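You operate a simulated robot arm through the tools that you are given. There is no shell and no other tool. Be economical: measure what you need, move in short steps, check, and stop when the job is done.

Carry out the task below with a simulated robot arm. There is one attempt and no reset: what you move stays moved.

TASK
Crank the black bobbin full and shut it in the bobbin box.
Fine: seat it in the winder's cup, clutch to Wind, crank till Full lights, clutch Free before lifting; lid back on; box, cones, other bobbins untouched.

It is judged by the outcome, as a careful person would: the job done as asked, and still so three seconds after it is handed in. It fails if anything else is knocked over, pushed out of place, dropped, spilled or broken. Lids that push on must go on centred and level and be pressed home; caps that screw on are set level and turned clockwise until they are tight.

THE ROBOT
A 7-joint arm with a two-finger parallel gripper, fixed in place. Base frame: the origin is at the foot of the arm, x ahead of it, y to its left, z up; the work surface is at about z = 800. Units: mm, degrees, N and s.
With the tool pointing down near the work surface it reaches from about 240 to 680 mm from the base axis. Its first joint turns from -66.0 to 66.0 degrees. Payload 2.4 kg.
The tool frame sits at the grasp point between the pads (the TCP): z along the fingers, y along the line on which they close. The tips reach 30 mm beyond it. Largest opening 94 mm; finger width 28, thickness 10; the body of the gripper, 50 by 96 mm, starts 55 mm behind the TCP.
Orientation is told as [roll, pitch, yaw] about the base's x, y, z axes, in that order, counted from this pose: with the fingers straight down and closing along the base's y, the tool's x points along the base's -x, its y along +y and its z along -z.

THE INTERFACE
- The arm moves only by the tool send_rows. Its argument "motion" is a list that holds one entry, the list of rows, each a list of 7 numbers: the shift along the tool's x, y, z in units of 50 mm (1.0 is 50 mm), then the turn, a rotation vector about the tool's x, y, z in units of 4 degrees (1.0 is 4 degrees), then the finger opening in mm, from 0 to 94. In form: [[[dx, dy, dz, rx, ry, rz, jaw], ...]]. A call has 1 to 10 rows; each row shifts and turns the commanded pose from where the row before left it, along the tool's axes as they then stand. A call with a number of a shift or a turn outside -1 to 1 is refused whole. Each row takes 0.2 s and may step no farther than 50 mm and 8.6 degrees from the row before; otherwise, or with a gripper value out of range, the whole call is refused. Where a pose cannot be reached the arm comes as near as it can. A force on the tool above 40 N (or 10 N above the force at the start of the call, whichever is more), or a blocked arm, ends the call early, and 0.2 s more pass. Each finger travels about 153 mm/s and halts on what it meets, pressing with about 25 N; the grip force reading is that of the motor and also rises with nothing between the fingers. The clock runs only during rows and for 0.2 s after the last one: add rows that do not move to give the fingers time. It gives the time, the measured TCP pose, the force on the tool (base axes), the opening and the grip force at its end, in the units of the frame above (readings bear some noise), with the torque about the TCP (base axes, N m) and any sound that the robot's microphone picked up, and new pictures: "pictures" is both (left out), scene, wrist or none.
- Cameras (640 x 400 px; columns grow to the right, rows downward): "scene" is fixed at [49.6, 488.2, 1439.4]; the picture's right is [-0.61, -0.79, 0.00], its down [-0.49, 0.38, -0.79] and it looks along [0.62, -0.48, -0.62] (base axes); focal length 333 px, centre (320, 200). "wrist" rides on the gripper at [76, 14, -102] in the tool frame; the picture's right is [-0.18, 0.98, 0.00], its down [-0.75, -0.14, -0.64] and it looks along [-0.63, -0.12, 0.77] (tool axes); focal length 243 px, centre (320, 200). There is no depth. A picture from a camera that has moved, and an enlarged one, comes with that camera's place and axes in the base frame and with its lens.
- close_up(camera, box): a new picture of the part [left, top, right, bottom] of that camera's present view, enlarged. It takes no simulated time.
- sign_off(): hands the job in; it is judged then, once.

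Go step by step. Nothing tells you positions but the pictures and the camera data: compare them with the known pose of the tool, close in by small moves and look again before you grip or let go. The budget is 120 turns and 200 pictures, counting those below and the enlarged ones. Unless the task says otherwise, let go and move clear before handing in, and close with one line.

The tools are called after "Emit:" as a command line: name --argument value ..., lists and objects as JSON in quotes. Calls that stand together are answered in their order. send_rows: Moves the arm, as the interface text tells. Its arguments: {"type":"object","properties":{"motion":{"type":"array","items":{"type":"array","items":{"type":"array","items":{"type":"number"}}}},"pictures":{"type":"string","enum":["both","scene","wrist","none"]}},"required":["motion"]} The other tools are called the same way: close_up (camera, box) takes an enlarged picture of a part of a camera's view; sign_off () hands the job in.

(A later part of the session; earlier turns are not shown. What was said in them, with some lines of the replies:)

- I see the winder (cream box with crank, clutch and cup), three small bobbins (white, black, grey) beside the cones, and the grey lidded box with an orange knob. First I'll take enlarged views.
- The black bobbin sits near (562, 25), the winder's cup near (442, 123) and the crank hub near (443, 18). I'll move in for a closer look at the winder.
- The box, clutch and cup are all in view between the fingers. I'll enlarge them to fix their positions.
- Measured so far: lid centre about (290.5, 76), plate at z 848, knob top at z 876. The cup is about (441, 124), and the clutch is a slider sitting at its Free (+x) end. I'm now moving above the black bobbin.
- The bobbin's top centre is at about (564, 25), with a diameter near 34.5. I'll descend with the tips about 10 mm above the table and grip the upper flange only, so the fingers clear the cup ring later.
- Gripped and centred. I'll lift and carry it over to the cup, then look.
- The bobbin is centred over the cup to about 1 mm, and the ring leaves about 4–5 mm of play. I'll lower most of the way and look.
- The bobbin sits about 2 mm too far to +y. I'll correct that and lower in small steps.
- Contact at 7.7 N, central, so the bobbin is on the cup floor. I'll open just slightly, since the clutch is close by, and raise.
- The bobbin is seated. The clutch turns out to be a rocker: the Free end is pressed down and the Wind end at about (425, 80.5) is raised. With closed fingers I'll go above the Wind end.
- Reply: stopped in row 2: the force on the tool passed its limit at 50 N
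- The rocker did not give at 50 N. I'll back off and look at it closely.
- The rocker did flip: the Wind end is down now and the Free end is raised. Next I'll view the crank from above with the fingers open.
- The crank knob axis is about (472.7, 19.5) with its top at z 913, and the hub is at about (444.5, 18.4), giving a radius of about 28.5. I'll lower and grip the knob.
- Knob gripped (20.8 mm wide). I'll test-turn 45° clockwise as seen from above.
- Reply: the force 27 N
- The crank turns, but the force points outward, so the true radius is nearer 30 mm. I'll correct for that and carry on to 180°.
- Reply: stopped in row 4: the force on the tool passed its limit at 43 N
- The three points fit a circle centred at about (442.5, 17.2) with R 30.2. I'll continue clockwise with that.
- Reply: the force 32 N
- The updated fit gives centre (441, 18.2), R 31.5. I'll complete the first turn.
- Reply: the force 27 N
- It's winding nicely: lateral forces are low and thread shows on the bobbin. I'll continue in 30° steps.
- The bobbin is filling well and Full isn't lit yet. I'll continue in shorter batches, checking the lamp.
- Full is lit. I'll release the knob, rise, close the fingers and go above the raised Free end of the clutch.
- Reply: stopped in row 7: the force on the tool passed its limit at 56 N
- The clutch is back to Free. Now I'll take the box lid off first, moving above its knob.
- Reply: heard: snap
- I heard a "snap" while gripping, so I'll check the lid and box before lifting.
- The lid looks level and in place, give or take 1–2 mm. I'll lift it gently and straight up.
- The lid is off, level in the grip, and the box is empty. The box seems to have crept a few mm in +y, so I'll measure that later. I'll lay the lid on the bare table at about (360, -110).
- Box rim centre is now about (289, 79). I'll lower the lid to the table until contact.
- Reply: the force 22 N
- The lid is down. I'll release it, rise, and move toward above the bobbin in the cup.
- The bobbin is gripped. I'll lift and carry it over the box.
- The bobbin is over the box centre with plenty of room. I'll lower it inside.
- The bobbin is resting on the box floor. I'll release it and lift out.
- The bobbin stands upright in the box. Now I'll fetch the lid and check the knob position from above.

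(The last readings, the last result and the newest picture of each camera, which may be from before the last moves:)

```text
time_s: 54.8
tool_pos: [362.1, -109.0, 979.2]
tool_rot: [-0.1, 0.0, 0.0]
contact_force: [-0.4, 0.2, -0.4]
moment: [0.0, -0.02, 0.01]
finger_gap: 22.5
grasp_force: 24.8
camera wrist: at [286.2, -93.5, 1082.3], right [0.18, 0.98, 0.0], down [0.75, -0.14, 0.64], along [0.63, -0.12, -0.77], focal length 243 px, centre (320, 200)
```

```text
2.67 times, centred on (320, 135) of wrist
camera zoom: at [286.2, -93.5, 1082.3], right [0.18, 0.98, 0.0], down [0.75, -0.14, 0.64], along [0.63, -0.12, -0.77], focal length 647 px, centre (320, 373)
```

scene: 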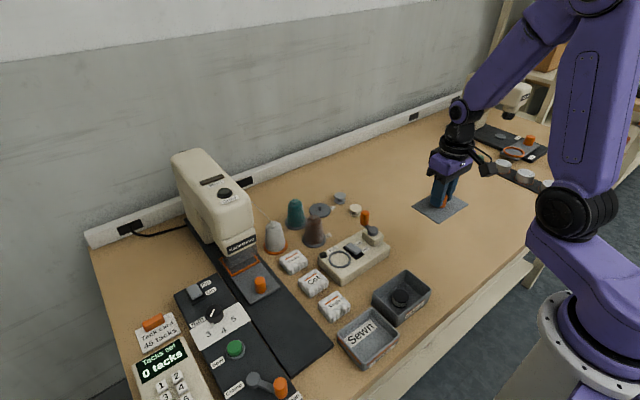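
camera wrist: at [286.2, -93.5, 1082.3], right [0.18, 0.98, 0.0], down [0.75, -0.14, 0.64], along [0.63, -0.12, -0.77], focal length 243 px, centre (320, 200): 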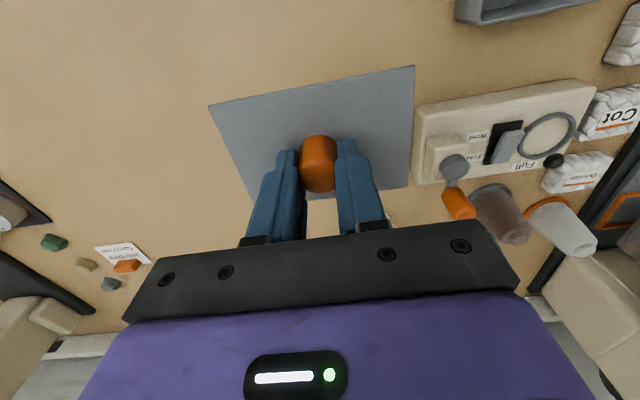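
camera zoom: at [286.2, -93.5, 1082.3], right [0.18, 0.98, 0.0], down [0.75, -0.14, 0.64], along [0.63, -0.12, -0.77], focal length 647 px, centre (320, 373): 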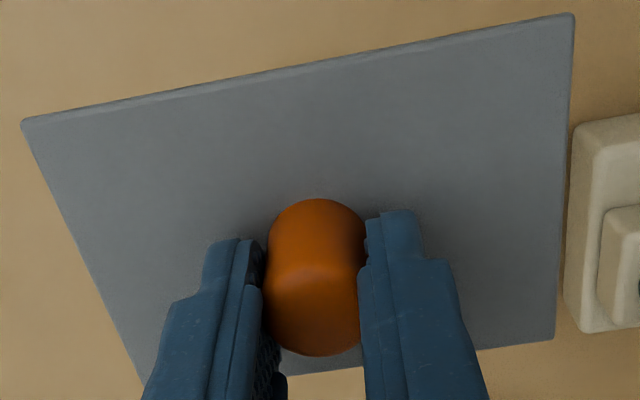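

The lid is gripped level with no yaw. I'll carry it over the box and stop about 7 mm above the rim.

Emit:
send_rows --motion '[[[0.287, 0.75, 0, 0, 0, 0, 16], [0.287, 0.75, 0, 0, 0, 0, 16], [0.287, 0.75, 0, 0, 0, 0, 16], [0.287, 0.75, 0, 0, 0, 0, 16], [0.287, 0.75, 0, 0, 0, 0, 16], [0, 0, 0.8, 0, 0, 0, 16], [0, 0, 0.7, 0, 0, 0, 16], [0, 0, 0, 0, 0, 0, 16], [0, 0, 0, 0, 0, 0, 16]]]' --pictures "none"

Emit:
close_up --camera "scene" --box '[360, 265, 440, 335]'

Emit:
close_up --camera "wrist" --box '[200, 40, 440, 190]'

```text
time_s: 56.8
tool_pos: [290.6, 79.0, 903.5]
tool_rot: [0.1, -0.1, -0.2]
contact_force: [-0.3, 0.0, -0.7]
moment: [0.01, 0.02, -0.01]
finger_gap: 22.5
grasp_force: 24.6
```

```text
5.71 times, centred on (400, 300) of scene
camera zoom: at [49.6, 488.2, 1439.4], right [-0.61, -0.79, 0.0], down [-0.49, 0.38, -0.79], along [0.62, -0.48, -0.62], focal length 1905 px, centre (-137, -371)
```

zoom: 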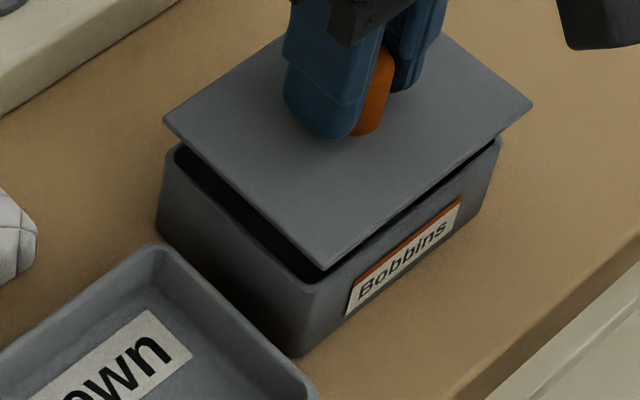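

```text
2.67 times, centred on (320, 115) of wrist
camera zoom: at [214.2, 93.7, 1006.8], right [0.19, 0.98, 0.0], down [0.75, -0.14, 0.64], along [0.63, -0.12, -0.77], focal length 647 px, centre (320, 427)
```

zoom: 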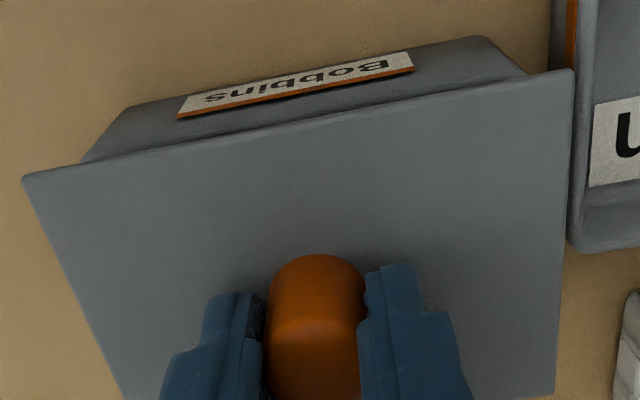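

The lid needs about 1–1.5 mm more in +y. I'll adjust and lower to just above the rim.

Emit:
send_rows --motion '[[[0, 0.026, 0.1, 0, 0, 0, 16], [0, 0, 0.1, 0, 0, 0, 16], [0, 0, 0.05, 0, 0, 0, 16], [0, 0, 0, 0, 0, 0, 16]]]' --pictures "none"

Emit:
close_up --camera "scene" --box '[360, 265, 440, 335]'

Emit:
close_up --camera "wrist" --box '[200, 40, 440, 190]'

```text
time_s: 57.8
tool_pos: [289.7, 80.6, 891.1]
tool_rot: [0.1, -0.1, 0.0]
contact_force: [0.2, 0.5, -0.5]
moment: [0.01, 0.0, 0.0]
finger_gap: 22.6
grasp_force: 25.3
```

```text
5.71 times, centred on (400, 300) of scene
camera zoom: at [49.6, 488.2, 1439.4], right [-0.61, -0.79, 0.0], down [-0.49, 0.38, -0.79], along [0.62, -0.48, -0.62], focal length 1905 px, centre (-137, -371)
```

zoom: 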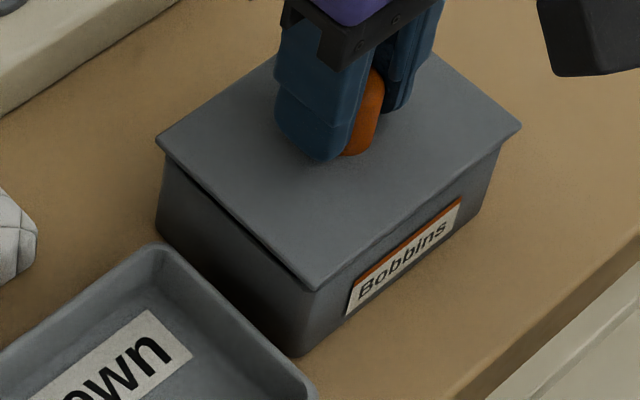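

```text
2.67 times, centred on (320, 115) of wrist
camera zoom: at [215.2, 94.9, 994.8], right [0.19, 0.98, 0.0], down [0.75, -0.14, 0.64], along [0.63, -0.12, -0.77], focal length 647 px, centre (320, 427)
```

zoom: 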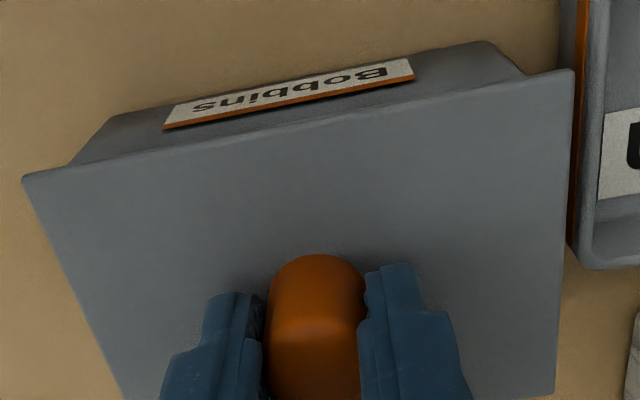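

Aligned to under about 1 mm in both views. I'll lower and press home.

Emit:
send_rows --motion '[[[0, 0, 0.04, 0, 0, 0, 16], [0, 0, 0.04, 0, 0, 0, 16], [0, 0, 0.03, 0, 0, 0, 16], [0, 0, 0, 0, 0, 0, 16]]]' --pictures "none"

Emit:
close_up --camera "scene" --box '[360, 265, 440, 335]'

```text
time_s: 58.8
tool_pos: [290.2, 79.5, 886.8]
tool_rot: [0.0, 0.0, -0.1]
contact_force: [0.9, -0.5, -1.0]
moment: [0.01, 0.01, -0.01]
finger_gap: 22.7
grasp_force: 24.5
```

```text
5.71 times, centred on (400, 300) of scene
camera zoom: at [49.6, 488.2, 1439.4], right [-0.61, -0.79, 0.0], down [-0.49, 0.38, -0.79], along [0.62, -0.48, -0.62], focal length 1905 px, centre (-137, -371)
```

zoom: 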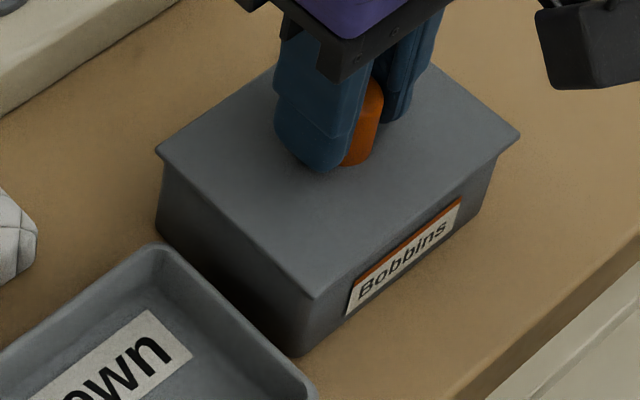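

Emit:
send_rows --motion '[[[0, 0, 0.03, 0, 0, 0, 16], [0, 0, 0.03, 0, 0, 0, 16], [0, 0, 0.03, 0, 0, 0, 16], [0, 0, 0, 0, 0, 0, 16]]]' --pictures "none"

Emit:
close_up --camera "scene" --box '[360, 265, 440, 335]'

```text
time_s: 59.8
tool_pos: [290.7, 79.6, 883.3]
tool_rot: [0.0, -0.3, -0.1]
contact_force: [7.3, -9.4, 20.6]
moment: [-0.39, -0.21, 0.03]
finger_gap: 22.3
grasp_force: 24.6
heard: snap
```

```text
5.71 times, centred on (400, 300) of scene
camera zoom: at [49.6, 487.9, 1439.5], right [-0.61, -0.79, 0.0], down [-0.49, 0.38, -0.79], along [0.62, -0.48, -0.62], focal length 1905 px, centre (-137, -371)
```

zoom: 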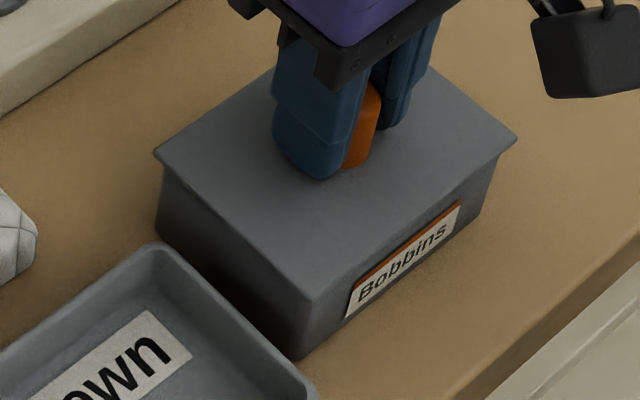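

A snap was heard with about 20 N of reaction, so the lid is home. I'll relieve the push, release, and rise clear.

Emit:
send_rows --motion '[[[0, 0, -0.03, 0, 0, 0, 16], [0, 0, 0, 0, 0, 0, 45], [0, 0, 0, 0, 0, 0, 45], [0, 0, -0.7, 0, 0, 0, 45], [0, 0, -0.8, 0, 0, 0, 45], [0, 0, 0, 0, 0, 0, 45]]]'

Emit:
close_up --camera "scene" --box '[320, 240, 480, 340]'

Emit:
close_up --camera "wrist" --box '[200, 40, 440, 190]'

```text
time_s: 61.2
tool_pos: [290.3, 80.3, 958.6]
tool_rot: [0.0, -0.1, 0.0]
contact_force: [0.5, 0.5, -0.2]
moment: [0.0, -0.02, -0.02]
finger_gap: 45.0
grasp_force: 0.0
camera wrist: at [214.1, 95.0, 1062.0], right [0.19, 0.98, 0.0], down [0.75, -0.14, 0.64], along [0.63, -0.12, -0.77], focal length 243 px, centre (320, 200)
```

scene: 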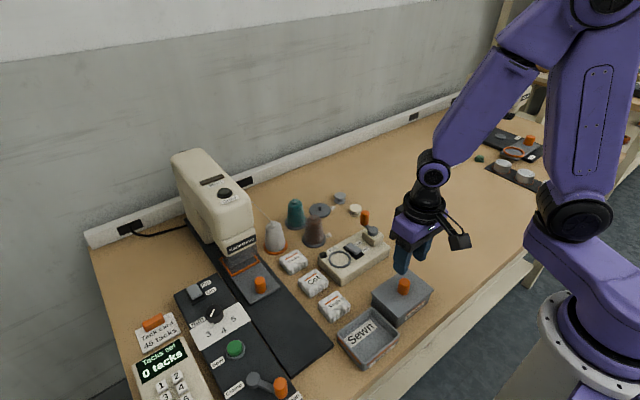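
wrist: 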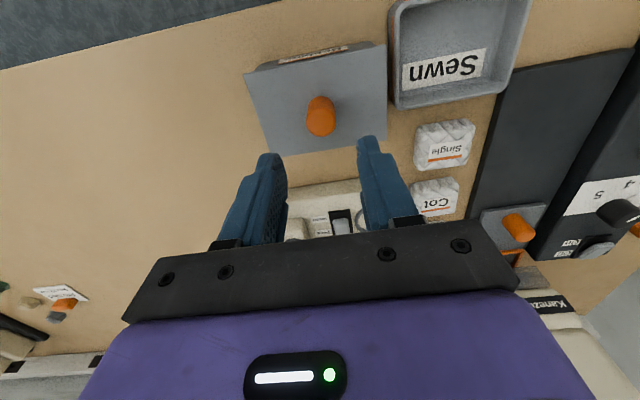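

```text
4.00 times, centred on (400, 290) of scene
camera zoom: at [49.6, 488.1, 1439.4], right [-0.61, -0.79, 0.0], down [-0.49, 0.38, -0.79], along [0.62, -0.48, -0.62], focal length 1333 px, centre (0, -160)
```

zoom: 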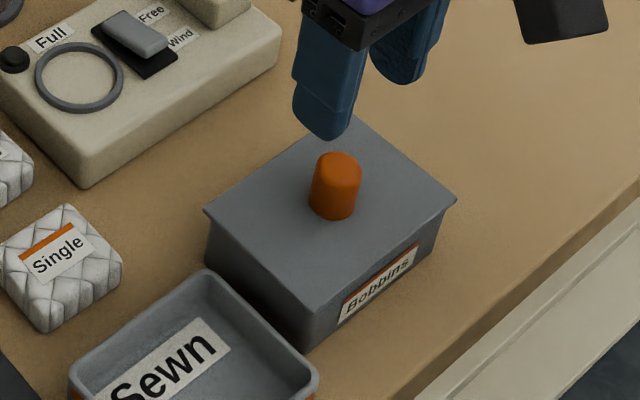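

```text
2.67 times, centred on (320, 115) of wrist
camera zoom: at [214.1, 95.0, 1062.0], right [0.19, 0.98, 0.0], down [0.75, -0.14, 0.64], along [0.63, -0.12, -0.77], focal length 647 px, centre (320, 427)
```

zoom: 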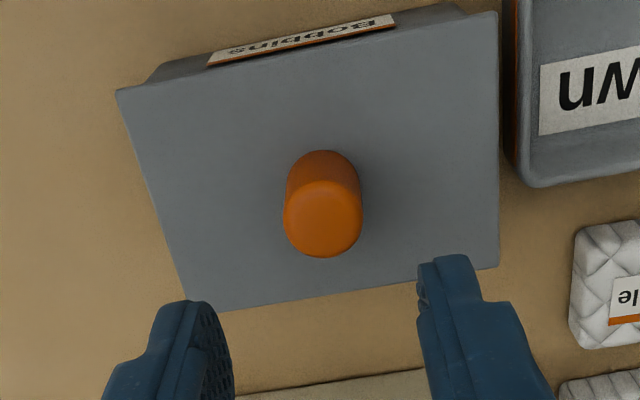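

The lid sits level and centred, but both views show the box has shifted about 6 mm in +y and 2 mm in -x since the start. I'll re-grip the knob at the exact place I released it, then slide the closed box slowly back to its original spot.

Emit:
send_rows --motion '[[[0, 0, 0.8, 0, 0, 0, 45], [0, 0, 0.68, 0, 0, 0, 45], [0, 0, 0, 0, 0, 0, 45], [0, 0, 0, 0, 0, 0, 20], [0, 0, 0, 0, 0, 0, 20], [0, 0, 0, 0, 0, 0, 20]]]' --pictures "none"

Emit:
close_up --camera "scene" --box '[320, 240, 480, 340]'

```text
time_s: 62.6
tool_pos: [289.4, 78.9, 883.1]
tool_rot: [0.0, -0.1, -0.1]
contact_force: [0.1, 0.2, 0.0]
moment: [0.01, 0.02, 0.0]
finger_gap: 22.5
grasp_force: 24.9
heard: snap
```

```text
4.00 times, centred on (400, 290) of scene
camera zoom: at [49.6, 488.2, 1439.4], right [-0.61, -0.79, 0.0], down [-0.49, 0.38, -0.79], along [0.62, -0.48, -0.62], focal length 1333 px, centre (0, -160)
```

zoom: 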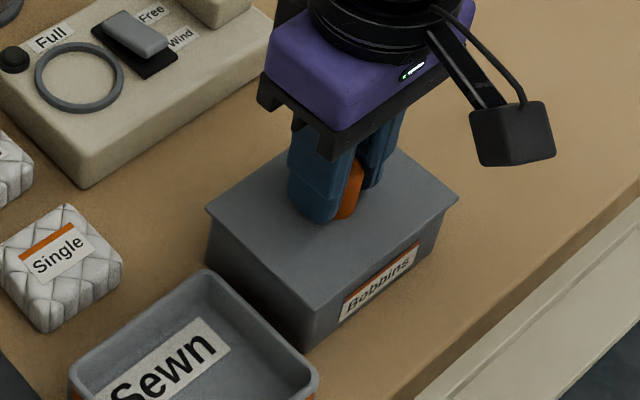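

Gripping the knob makes the lid's detent click loose, but it is still nested on the box. I'll slide it back gently, then press it home again.

Emit:
send_rows --motion '[[[-0.01, -0.022, 0, 0, 0, 0, 20], [-0.01, -0.022, 0, 0, 0, 0, 20], [-0.01, -0.022, 0, 0, 0, 0, 20], [-0.01, -0.022, 0, 0, 0, 0, 20], [-0.01, -0.022, 0, 0, 0, 0, 20], [0, 0, 0, 0, 0, 0, 20]]]' --pictures "none"

Emit:
close_up --camera "scene" --box '[320, 240, 480, 340]'

```text
time_s: 64.0
tool_pos: [291.5, 75.4, 885.0]
tool_rot: [0.1, -0.1, -0.1]
contact_force: [-0.1, 1.0, -0.8]
moment: [0.07, -0.01, 0.01]
finger_gap: 22.6
grasp_force: 25.0
```

```text
4.00 times, centred on (400, 290) of scene
camera zoom: at [49.6, 488.2, 1439.4], right [-0.61, -0.79, 0.0], down [-0.49, 0.38, -0.79], along [0.62, -0.48, -0.62], focal length 1333 px, centre (0, -160)
```

zoom: 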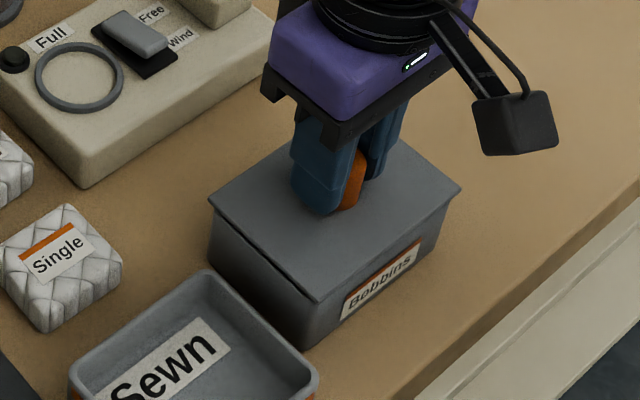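

The label and lid corners now match the starting picture to about 1–2 mm. I'll press the lid home.

Emit:
send_rows --motion '[[[0, 0, 0.04, 0, 0, 0, 20], [0, 0, 0.03, 0, 0, 0, 20], [0, 0, 0.03, 0, 0, 0, 20], [0, 0, 0, 0, 0, 0, 20]]]' --pictures "none"

Emit:
close_up --camera "scene" --box '[360, 265, 440, 335]'

```text
time_s: 64.8
tool_pos: [292.2, 75.0, 881.2]
tool_rot: [0.0, -0.2, -0.2]
contact_force: [-1.3, 0.0, 12.7]
moment: [-0.06, 0.04, 0.02]
finger_gap: 22.6
grasp_force: 25.0
stopped in row 3: the force on the tool passed its limit at 51 N (the readings are from after the stop); the commanded pose is now the measured one
```

```text
5.71 times, centred on (400, 300) of scene
camera zoom: at [49.4, 488.1, 1439.4], right [-0.61, -0.79, 0.0], down [-0.49, 0.38, -0.79], along [0.62, -0.48, -0.62], focal length 1905 px, centre (-137, -371)
```

zoom: 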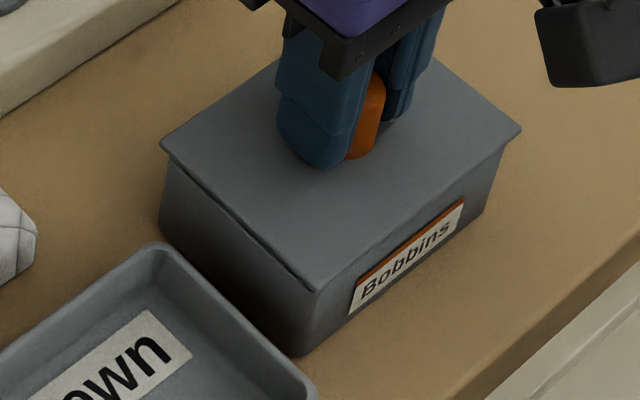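

No snap: the lid rode up slightly and moved further than the box. I'll lift it a little and realign it over the box.

Emit:
send_rows --motion '[[[0, 0, -0.1, 0, 0, 0, 20], [0, 0, -0.3, 0, 0, 0, 20], [0, 0, -0.8, 0, 0, 0, 20], [0, 0, -0.6, 0, 0, 0, 20], [0, 0, 0, 0, 0, 0, 20]]]' --pictures "none"

Emit:
close_up --camera "scene" --box '[320, 240, 480, 340]'

Emit:
close_up --camera "wrist" --box '[200, 40, 440, 190]'

```text
time_s: 66.0
tool_pos: [294.1, 73.4, 970.1]
tool_rot: [-0.1, -0.2, -0.1]
contact_force: [-1.0, 0.5, 0.1]
moment: [-0.01, -0.03, -0.02]
finger_gap: 22.7
grasp_force: 25.2
```

```text
4.00 times, centred on (400, 290) of scene
camera zoom: at [49.6, 488.1, 1439.4], right [-0.61, -0.79, 0.0], down [-0.49, 0.38, -0.79], along [0.62, -0.48, -0.62], focal length 1333 px, centre (0, -160)
```

zoom: 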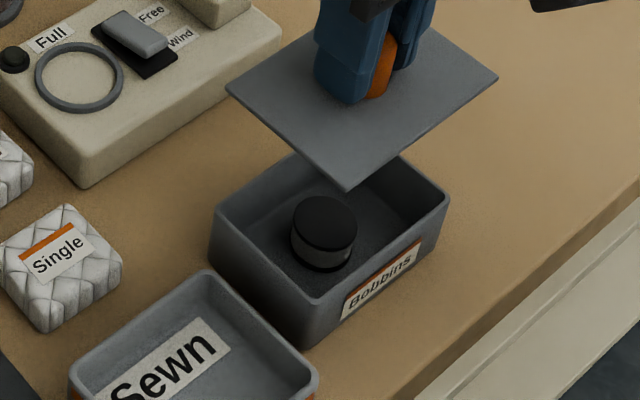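

```text
2.67 times, centred on (320, 115) of wrist
camera zoom: at [217.6, 89.2, 1072.9], right [0.19, 0.98, 0.0], down [0.75, -0.14, 0.64], along [0.63, -0.12, -0.76], focal length 647 px, centre (320, 427)
```

zoom: 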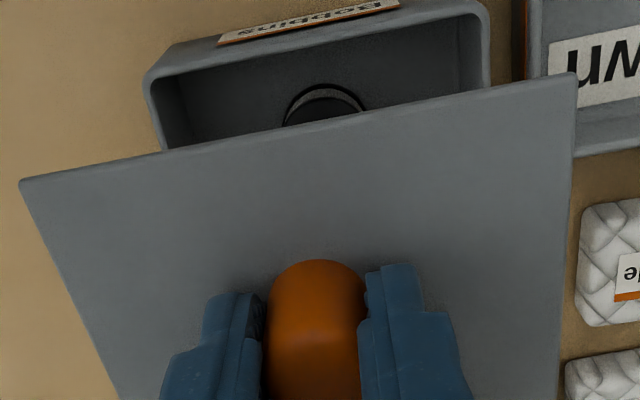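

The box itself is within about 3.5 mm of its original place, so I'll leave it there. I'll recentre the lid on it with the alignment that seated before.

Emit:
send_rows --motion '[[[0.08, 0.11, 0, 0, 0.04, 0, 20], [0, 0, 0.8, 0, 0, 0, 20], [0, 0, 0.7, 0, 0, 0, 20], [0, 0, 0, 0, 0, 0, 20]]]' --pictures "none"

Emit:
close_up --camera "scene" --box '[360, 265, 440, 335]'

Emit:
close_up --camera "wrist" --box '[200, 40, 440, 190]'

```text
time_s: 67.0
tool_pos: [289.3, 80.0, 895.0]
tool_rot: [0.0, -0.1, -0.1]
contact_force: [-0.7, -0.3, -0.8]
moment: [0.04, -0.03, 0.01]
finger_gap: 22.6
grasp_force: 25.0
```

```text
5.71 times, centred on (400, 300) of scene
camera zoom: at [49.6, 488.2, 1439.4], right [-0.61, -0.79, 0.0], down [-0.49, 0.38, -0.79], along [0.62, -0.48, -0.62], focal length 1905 px, centre (-137, -371)
```

zoom: 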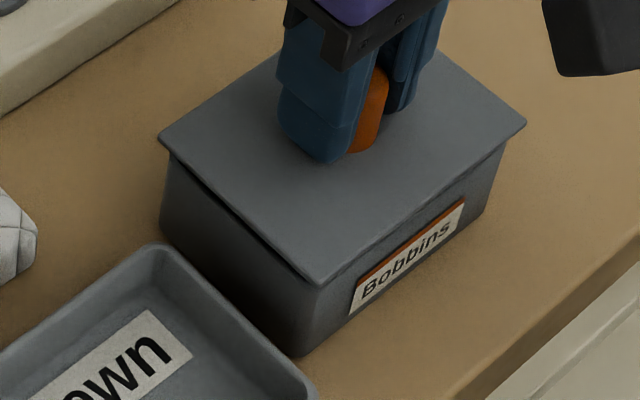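

```text
2.67 times, centred on (320, 115) of wrist
camera zoom: at [213.1, 96.3, 997.8], right [0.19, 0.98, 0.0], down [0.75, -0.14, 0.64], along [0.63, -0.12, -0.77], focal length 647 px, centre (320, 427)
```

zoom: 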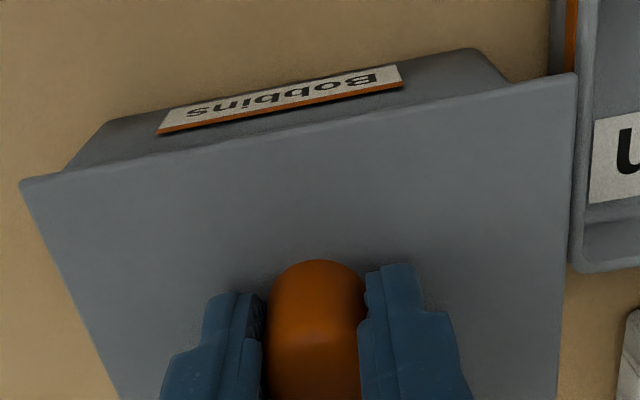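

Emit:
send_rows --motion '[[[-0.03, -0.05, 0, 0, 0, 0, 20], [0, 0, 0.06, 0, 0, 0, 20], [0, 0, 0, 0, 0, 0, 20], [0, 0, 0, 0, 0, 0, 20]]]' --pictures "none"

Emit:
close_up --camera "scene" --box '[360, 265, 440, 335]'

Emit:
close_up --camera "wrist" --box '[200, 40, 440, 190]'

```text
time_s: 68.0
tool_pos: [289.5, 78.0, 891.8]
tool_rot: [0.1, 0.0, -0.1]
contact_force: [-0.6, -0.3, -1.4]
moment: [0.02, -0.01, -0.02]
finger_gap: 22.9
grasp_force: 25.2
```

```text
5.71 times, centred on (400, 300) of scene
camera zoom: at [49.6, 488.2, 1439.4], right [-0.61, -0.79, 0.0], down [-0.49, 0.38, -0.79], along [0.62, -0.48, -0.62], focal length 1905 px, centre (-137, -371)
```

zoom: 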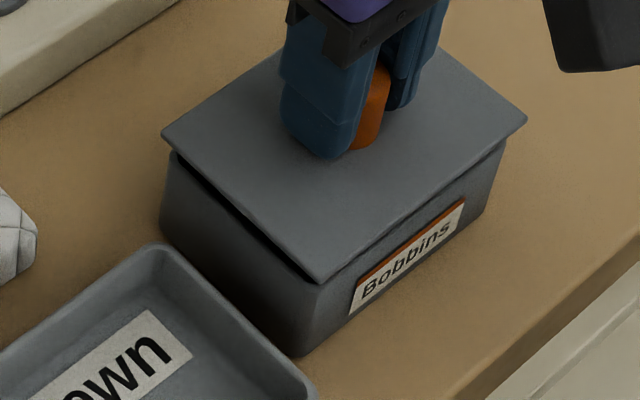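

```text
2.67 times, centred on (320, 115) of wrist
camera zoom: at [214.7, 93.1, 995.8], right [0.19, 0.98, 0.0], down [0.75, -0.14, 0.64], along [0.63, -0.12, -0.77], focal length 647 px, centre (320, 427)
```

zoom: 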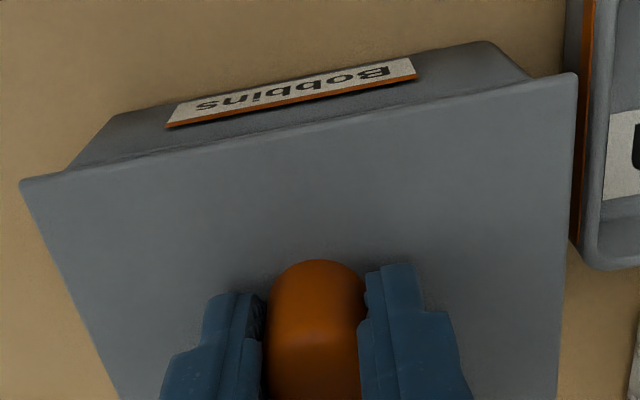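

Emit:
send_rows --motion '[[[0, 0.012, 0.04, 0, 0, 0, 20], [0, 0, 0.04, 0, 0, 0, 20], [0, 0, 0.04, 0, 0, 0, 20], [0, 0, 0, 0, 0, 0, 20]]]' --pictures "none"

Emit:
close_up --camera "scene" --box '[360, 265, 440, 335]'

Emit:
close_up --camera "wrist" --box '[200, 40, 440, 190]'

```text
time_s: 69.0
tool_pos: [290.3, 79.2, 886.5]
tool_rot: [0.0, 0.0, 0.0]
contact_force: [-0.3, -0.3, -1.8]
moment: [0.01, 0.01, -0.03]
finger_gap: 22.5
grasp_force: 24.6
```

```text
5.71 times, centred on (400, 300) of scene
camera zoom: at [49.6, 488.2, 1439.4], right [-0.61, -0.79, 0.0], down [-0.49, 0.38, -0.79], along [0.62, -0.48, -0.62], focal length 1905 px, centre (-137, -371)
```

zoom: 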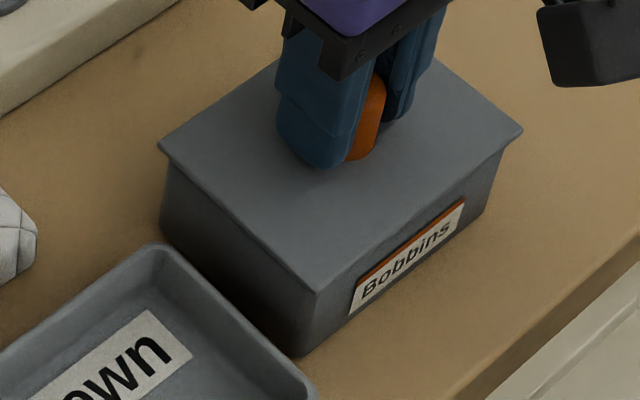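

```text
2.67 times, centred on (320, 115) of wrist
camera zoom: at [214.6, 93.9, 989.7], right [0.19, 0.98, 0.0], down [0.75, -0.14, 0.64], along [0.63, -0.12, -0.77], focal length 647 px, centre (320, 427)
```

zoom: 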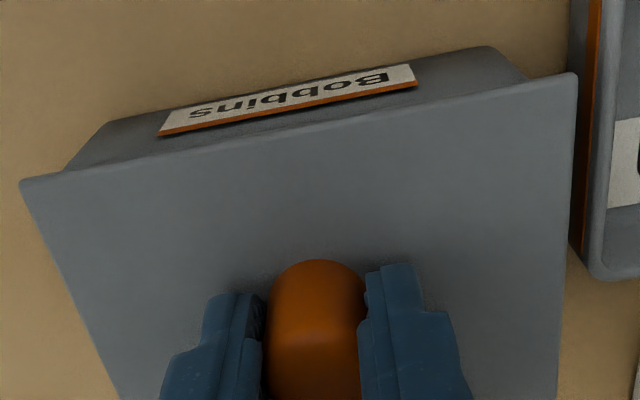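

Nearly aligned. I'll press down.

Emit:
send_rows --motion '[[[0, -0.01, 0.03, 0, 0, 0, 20], [0, 0, 0.03, 0, 0, 0, 20], [0, 0, 0.03, 0, 0, 0, 20], [0, 0, 0.03, 0, 0, 0, 20], [0, 0, 0, 0, 0, 0, 20]]]' --pictures "none"

Emit:
close_up --camera "scene" --box '[360, 265, 440, 335]'

```text
time_s: 70.2
tool_pos: [289.8, 78.2, 882.2]
tool_rot: [0.1, -0.2, -0.3]
contact_force: [-1.6, -1.4, 8.7]
moment: [-0.04, 0.02, 0.09]
finger_gap: 22.5
grasp_force: 25.0
heard: snap
stopped in row 5: the force on the tool passed its limit at 42 N (the readings are from after the stop); the commanded pose is now the measured one
```

```text
5.71 times, centred on (400, 300) of scene
camera zoom: at [49.5, 488.1, 1439.4], right [-0.61, -0.79, 0.0], down [-0.49, 0.38, -0.79], along [0.62, -0.48, -0.62], focal length 1905 px, centre (-137, -371)
```

zoom: 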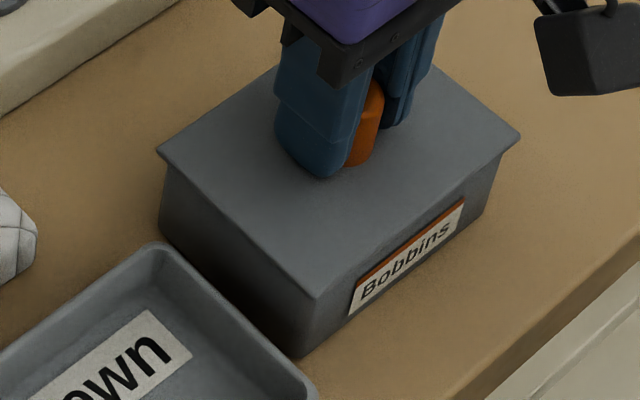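

Snapped home with low side forces. I'll release and rise well clear.

Emit:
send_rows --motion '[[[0, 0, 0, 0, 0, 0, 45], [0, 0, 0, 0, 0, 0, 45], [0, 0, -0.7, 0, 0, 0, 45], [0, 0, -0.9, 0, 0, 0, 45], [0, 0, -0.9, 0, 0, 0, 45], [0, -0.8, -0.3, 0, 0, 0, 45], [0, -0.8, 0, 0, 0, 0, 45], [0, 0, 0, 0, 0, 0, 45]]]'

Emit:
close_up --camera "scene" --box '[320, 240, 480, 340]'

Emit:
close_up --camera "scene" --box '[260, 180, 420, 280]'

```text
time_s: 72.0
tool_pos: [291.1, -2.1, 1021.4]
tool_rot: [0.1, 0.0, -0.2]
contact_force: [0.2, 0.4, 0.1]
moment: [0.0, 0.0, 0.02]
finger_gap: 44.9
grasp_force: 0.0
camera wrist: at [215.4, 12.8, 1124.5], right [0.19, 0.98, 0.0], down [0.75, -0.14, 0.64], along [0.63, -0.12, -0.77], focal length 243 px, centre (320, 200)
```

scene: 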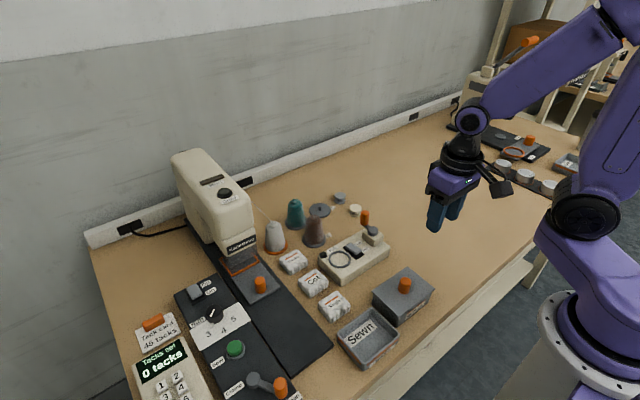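
wrist: 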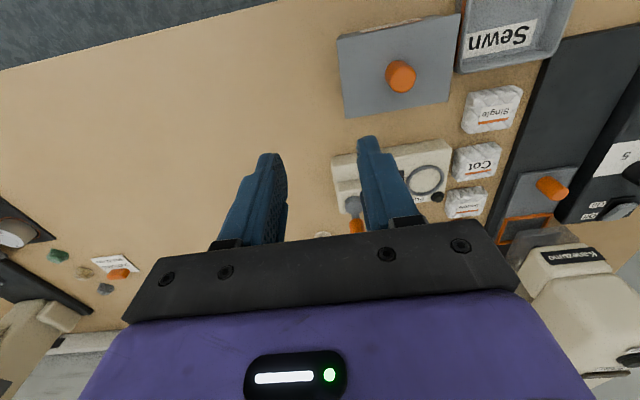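

```text
4.00 times, centred on (400, 290) of scene
camera zoom: at [49.6, 488.1, 1439.4], right [-0.61, -0.79, 0.0], down [-0.49, 0.38, -0.79], along [0.62, -0.48, -0.62], focal length 1333 px, centre (0, -160)
```

zoom: 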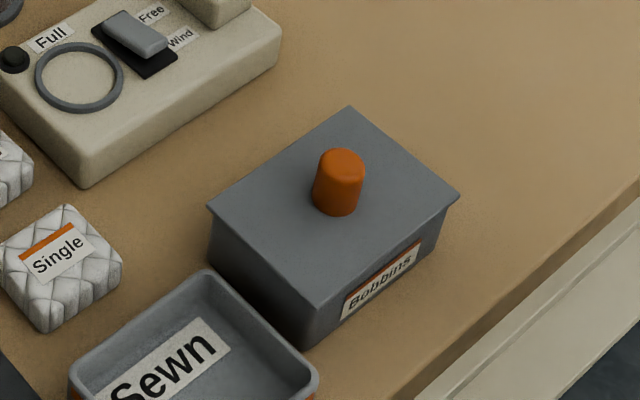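

```text
4.00 times, centred on (340, 230) of scene
camera zoom: at [49.6, 488.1, 1439.4], right [-0.61, -0.79, 0.0], down [-0.49, 0.38, -0.79], along [0.62, -0.48, -0.62], focal length 1333 px, centre (240, 80)
```

zoom: 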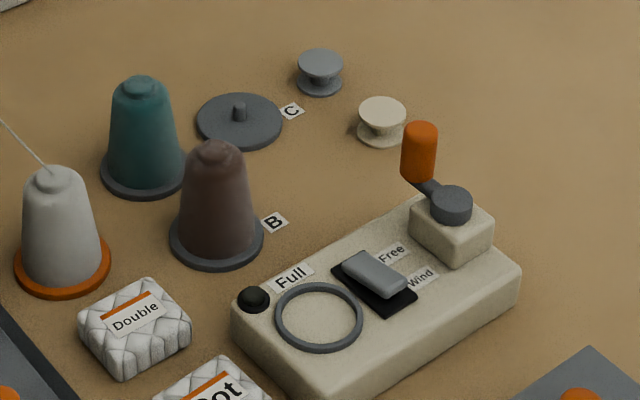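

The lid is level and seated, the box is close to its original spot, the clutch is at Free, and the cones and other bobbins are where they started. I'm handing it in.

Emit:
sign_off

```text
The job is handed in.
```

The black bobbin was cranked until Full lit and is shut in the bobbin box; the lid snapped home, the clutch is at Free and the cones and other bobbins didn't move, but handling the lid left the box about 3 mm off its original spot.
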